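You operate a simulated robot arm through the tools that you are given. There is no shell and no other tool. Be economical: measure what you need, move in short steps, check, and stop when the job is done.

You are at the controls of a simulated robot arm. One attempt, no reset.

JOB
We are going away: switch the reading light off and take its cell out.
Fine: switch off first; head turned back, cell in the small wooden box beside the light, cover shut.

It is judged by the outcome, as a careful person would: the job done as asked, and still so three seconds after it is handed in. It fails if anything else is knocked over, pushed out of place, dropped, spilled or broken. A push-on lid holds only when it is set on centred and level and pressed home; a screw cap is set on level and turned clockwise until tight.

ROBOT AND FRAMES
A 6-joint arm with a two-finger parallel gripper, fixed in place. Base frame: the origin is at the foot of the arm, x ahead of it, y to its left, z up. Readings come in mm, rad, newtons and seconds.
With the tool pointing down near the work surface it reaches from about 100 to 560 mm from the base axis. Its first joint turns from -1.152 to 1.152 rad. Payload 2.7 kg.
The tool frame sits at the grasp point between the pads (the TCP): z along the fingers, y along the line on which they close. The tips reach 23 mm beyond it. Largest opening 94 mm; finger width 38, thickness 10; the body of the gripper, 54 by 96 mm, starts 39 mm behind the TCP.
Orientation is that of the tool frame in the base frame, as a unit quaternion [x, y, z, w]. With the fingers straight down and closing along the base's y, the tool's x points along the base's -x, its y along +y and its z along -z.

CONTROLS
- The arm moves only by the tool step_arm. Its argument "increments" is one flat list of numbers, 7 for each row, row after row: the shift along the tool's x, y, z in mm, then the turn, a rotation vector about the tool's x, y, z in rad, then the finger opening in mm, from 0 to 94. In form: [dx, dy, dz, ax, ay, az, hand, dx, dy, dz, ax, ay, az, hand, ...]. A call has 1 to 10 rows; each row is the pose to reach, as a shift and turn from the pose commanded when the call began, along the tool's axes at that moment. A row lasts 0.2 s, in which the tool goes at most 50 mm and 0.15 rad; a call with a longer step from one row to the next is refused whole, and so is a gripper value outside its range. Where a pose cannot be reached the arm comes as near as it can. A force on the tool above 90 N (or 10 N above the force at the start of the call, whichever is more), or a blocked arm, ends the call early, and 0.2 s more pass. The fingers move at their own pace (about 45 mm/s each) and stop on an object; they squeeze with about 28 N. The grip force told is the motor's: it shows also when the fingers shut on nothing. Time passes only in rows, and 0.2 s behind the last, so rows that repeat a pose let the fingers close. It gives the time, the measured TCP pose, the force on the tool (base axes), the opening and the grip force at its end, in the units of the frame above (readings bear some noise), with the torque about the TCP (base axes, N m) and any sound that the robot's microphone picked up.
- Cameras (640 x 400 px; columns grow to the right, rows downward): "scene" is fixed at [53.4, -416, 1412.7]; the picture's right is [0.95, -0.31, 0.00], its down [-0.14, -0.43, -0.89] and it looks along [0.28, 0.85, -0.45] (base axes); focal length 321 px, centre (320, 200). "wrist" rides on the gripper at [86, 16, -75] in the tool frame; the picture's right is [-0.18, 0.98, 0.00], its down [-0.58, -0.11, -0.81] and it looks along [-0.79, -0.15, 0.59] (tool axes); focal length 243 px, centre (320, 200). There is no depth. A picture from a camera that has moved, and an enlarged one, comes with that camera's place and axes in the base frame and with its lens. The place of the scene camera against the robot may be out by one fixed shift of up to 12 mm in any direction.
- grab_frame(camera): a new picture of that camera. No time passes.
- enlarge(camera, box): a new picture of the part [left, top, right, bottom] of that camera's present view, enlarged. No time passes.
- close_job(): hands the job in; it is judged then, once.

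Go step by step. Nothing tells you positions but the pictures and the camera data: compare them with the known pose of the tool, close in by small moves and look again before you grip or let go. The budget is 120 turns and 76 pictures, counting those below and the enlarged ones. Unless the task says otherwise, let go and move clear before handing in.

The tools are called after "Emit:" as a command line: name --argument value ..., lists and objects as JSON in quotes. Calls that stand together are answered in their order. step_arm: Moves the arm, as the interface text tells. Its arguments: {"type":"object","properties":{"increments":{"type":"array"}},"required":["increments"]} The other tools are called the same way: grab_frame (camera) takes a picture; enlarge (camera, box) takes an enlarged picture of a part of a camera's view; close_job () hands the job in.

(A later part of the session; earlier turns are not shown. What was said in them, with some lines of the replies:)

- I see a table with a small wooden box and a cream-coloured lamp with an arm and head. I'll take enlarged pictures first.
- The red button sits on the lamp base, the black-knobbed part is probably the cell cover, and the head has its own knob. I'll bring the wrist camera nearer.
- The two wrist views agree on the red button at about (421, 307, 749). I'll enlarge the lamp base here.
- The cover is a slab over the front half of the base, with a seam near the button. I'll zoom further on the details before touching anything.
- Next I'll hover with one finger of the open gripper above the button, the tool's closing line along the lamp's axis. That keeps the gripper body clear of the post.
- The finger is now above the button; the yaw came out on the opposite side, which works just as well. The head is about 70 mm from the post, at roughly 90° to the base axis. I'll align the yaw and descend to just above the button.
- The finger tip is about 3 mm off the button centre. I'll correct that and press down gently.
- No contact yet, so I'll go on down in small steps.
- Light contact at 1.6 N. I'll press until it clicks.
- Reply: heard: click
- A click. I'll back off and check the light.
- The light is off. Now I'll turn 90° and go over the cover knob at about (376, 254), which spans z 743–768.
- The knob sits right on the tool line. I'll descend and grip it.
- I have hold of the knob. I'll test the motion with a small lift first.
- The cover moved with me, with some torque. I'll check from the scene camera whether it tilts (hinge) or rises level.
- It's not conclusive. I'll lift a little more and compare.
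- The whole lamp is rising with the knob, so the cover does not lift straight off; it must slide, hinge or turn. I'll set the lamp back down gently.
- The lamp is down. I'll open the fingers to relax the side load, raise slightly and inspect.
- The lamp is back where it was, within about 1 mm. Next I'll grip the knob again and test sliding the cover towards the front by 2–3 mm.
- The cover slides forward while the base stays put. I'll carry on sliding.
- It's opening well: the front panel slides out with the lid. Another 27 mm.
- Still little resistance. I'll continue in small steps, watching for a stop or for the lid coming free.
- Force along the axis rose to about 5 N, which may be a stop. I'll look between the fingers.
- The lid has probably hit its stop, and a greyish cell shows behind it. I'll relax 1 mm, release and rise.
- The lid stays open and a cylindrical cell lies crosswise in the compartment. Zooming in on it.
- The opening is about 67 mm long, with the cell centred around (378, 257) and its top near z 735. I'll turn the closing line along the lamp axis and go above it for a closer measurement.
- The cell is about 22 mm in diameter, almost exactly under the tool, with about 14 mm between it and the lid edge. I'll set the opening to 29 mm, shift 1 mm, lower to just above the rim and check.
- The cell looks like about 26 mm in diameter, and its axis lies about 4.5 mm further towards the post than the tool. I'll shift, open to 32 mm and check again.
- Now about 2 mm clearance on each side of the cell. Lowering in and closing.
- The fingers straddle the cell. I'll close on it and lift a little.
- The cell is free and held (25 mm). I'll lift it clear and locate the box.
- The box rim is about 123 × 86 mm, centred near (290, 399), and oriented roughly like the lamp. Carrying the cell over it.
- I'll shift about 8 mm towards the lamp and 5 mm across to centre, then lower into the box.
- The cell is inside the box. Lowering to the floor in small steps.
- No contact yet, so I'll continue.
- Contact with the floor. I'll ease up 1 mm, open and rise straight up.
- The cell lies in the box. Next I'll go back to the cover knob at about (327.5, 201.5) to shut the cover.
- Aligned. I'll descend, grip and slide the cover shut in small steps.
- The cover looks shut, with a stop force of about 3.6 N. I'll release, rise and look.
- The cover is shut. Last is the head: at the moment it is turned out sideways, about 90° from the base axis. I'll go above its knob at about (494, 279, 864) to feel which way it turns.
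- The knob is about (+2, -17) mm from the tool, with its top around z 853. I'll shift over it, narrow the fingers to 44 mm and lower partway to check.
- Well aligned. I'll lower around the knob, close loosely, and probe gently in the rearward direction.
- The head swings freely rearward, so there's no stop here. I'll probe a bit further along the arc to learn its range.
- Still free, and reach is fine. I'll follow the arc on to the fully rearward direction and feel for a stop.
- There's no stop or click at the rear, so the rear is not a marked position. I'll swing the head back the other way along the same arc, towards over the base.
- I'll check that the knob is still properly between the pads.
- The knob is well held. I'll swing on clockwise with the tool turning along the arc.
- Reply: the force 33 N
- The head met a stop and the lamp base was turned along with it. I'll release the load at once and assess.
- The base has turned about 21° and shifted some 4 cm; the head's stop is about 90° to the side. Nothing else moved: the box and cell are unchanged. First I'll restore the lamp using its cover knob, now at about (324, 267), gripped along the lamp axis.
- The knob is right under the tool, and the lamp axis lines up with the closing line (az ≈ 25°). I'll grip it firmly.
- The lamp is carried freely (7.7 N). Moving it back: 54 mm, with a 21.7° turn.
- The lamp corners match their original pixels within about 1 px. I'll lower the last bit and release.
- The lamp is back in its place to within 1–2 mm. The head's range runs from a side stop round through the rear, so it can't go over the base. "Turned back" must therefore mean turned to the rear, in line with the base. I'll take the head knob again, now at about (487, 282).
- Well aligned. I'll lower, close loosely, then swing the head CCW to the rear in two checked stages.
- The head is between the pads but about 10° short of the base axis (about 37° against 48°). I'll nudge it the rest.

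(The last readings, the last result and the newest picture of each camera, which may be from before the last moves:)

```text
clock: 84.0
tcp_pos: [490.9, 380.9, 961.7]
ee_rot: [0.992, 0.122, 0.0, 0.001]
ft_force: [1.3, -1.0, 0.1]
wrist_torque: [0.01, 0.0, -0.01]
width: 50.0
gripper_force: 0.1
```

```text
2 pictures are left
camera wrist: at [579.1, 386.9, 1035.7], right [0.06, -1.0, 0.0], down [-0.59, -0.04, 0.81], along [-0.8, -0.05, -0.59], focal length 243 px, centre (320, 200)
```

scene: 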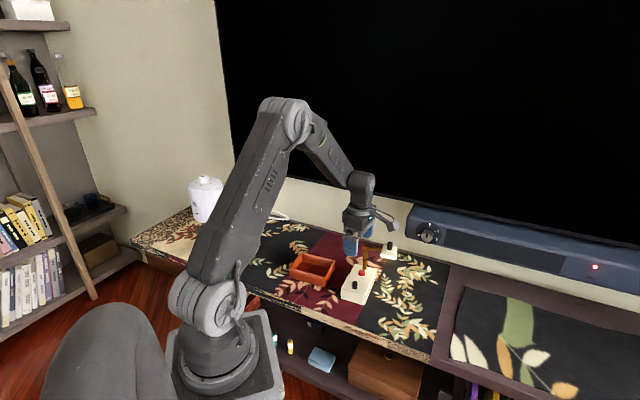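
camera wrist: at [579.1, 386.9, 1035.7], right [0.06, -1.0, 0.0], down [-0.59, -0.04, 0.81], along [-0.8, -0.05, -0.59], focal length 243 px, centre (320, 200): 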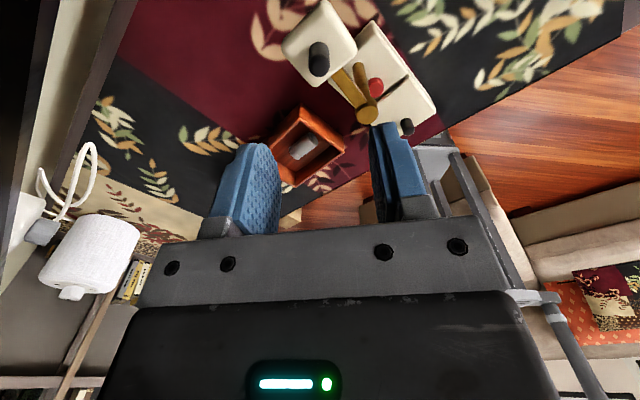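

The head's azimuth is about 43° against the base axis of about 48°. One more small nudge of about 5°.

Emit:
step_arm --increments '[0, 0, 40, 0, 0, 0, 50, 0, 0, 80, 0, 0, 0, 50, 0, 0, 99, 0, 0, 0, 40, 0, 0, 99, 0, 0, 0, 17, 0, 0, 99, 0, 0, 0, 17, 0.5, -2, 99, 0, 0, 0, 17, 0.5, -4, 99, 0, 0, 0, 17, 0.5, -5.5, 99, 0, 0, 0, 17]'

Emit:
step_arm --increments '[0, 0, 0, 0, 0, 0, 30, 0, 0, 0, 0, 0, 0, 50, 0, 0, -20, 0, 0, 0, 50, 0, 0, -60, 0, 0, 0, 50, 0, 0, -100, 0, 0, 0, 50]'

Emit:
grab_frame --camera "wrist"

```text
clock: 85.8
tcp_pos: [490.2, 386.1, 862.2]
ee_rot: [0.993, 0.122, 0.0, 0.0]
ft_force: [0.5, 0.3, 0.6]
wrist_torque: [-0.03, 0.01, -0.04]
width: 17.3
gripper_force: 0.3
```

```text
clock: 87.0
tcp_pos: [490.1, 388.0, 963.0]
ee_rot: [0.992, 0.122, 0.0, 0.0]
ft_force: [0.6, -0.6, 0.3]
wrist_torque: [0.01, 0.0, -0.01]
width: 49.9
gripper_force: 0.0
```

```text
1 pictures are left
camera wrist: at [578.3, 392.9, 1036.8], right [0.06, -1.0, 0.0], down [-0.59, -0.04, 0.81], along [-0.8, -0.05, -0.59], focal length 243 px, centre (320, 200)
```

wrist: 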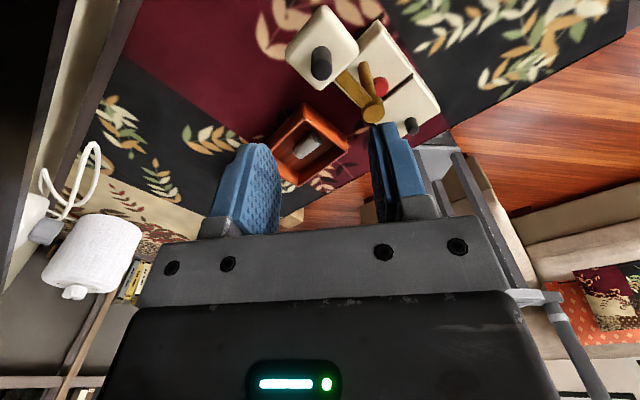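

The head now points straight back in line with the base (about 47°). Moving the arm clear and taking a last look.

Emit:
step_arm --increments '[0, 0, -40, 0, 0, 0, 50, -40, 0, -60, 0, 0, 0, 50, -85, 0, -80, 0, 0, 0, 50, -130, 0, -100, 0, 0, 0, 50, -130, 0, -100, 0, 0, 0, 50]'

Emit:
enlarge --camera "scene" --box '[270, 212, 410, 312]'

```text
clock: 88.2
tcp_pos: [364.5, 356.0, 1062.3]
ee_rot: [0.993, 0.121, 0.001, 0.0]
ft_force: [-0.8, -0.9, 0.2]
wrist_torque: [-0.01, 0.0, 0.02]
width: 50.1
gripper_force: 0.1
```

```text
4.00 times, centred on (340, 262) of scene
camera zoom: at [53.4, -416.0, 1412.7], right [0.95, -0.31, 0.0], down [-0.14, -0.43, -0.89], along [0.28, 0.85, -0.45], focal length 1284 px, centre (240, -48)
```

zoom: 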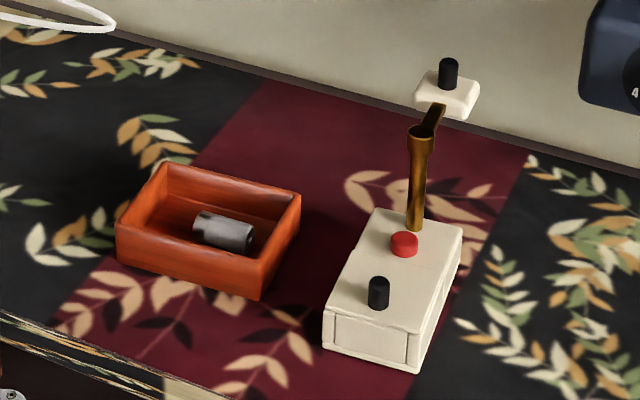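

The light is off, the cell is in the wooden box, the cover is shut, the head points to the back, and the arm is clear. Handing in.

Emit:
close_job

```text
The job is handed in.
```

I've handed the job in: the reading light is off, its cell is in the wooden box, the cover is shut and the head is turned back. Two things you should know:

- **Lamp moved by mistake:** while I was feeling for the head's range, it hit a stop and dragged the lamp about 4 cm and 21° round. I lifted it back to within about 1–2 mm and 2° of where it stood. The box and cell did not move.
- **"Turned back":** I took this to mean pointing straight to the rear, in line with the base. The head can't swing over the base. It started out turned to the side, so if you meant it left as it was, it is not in that position now.
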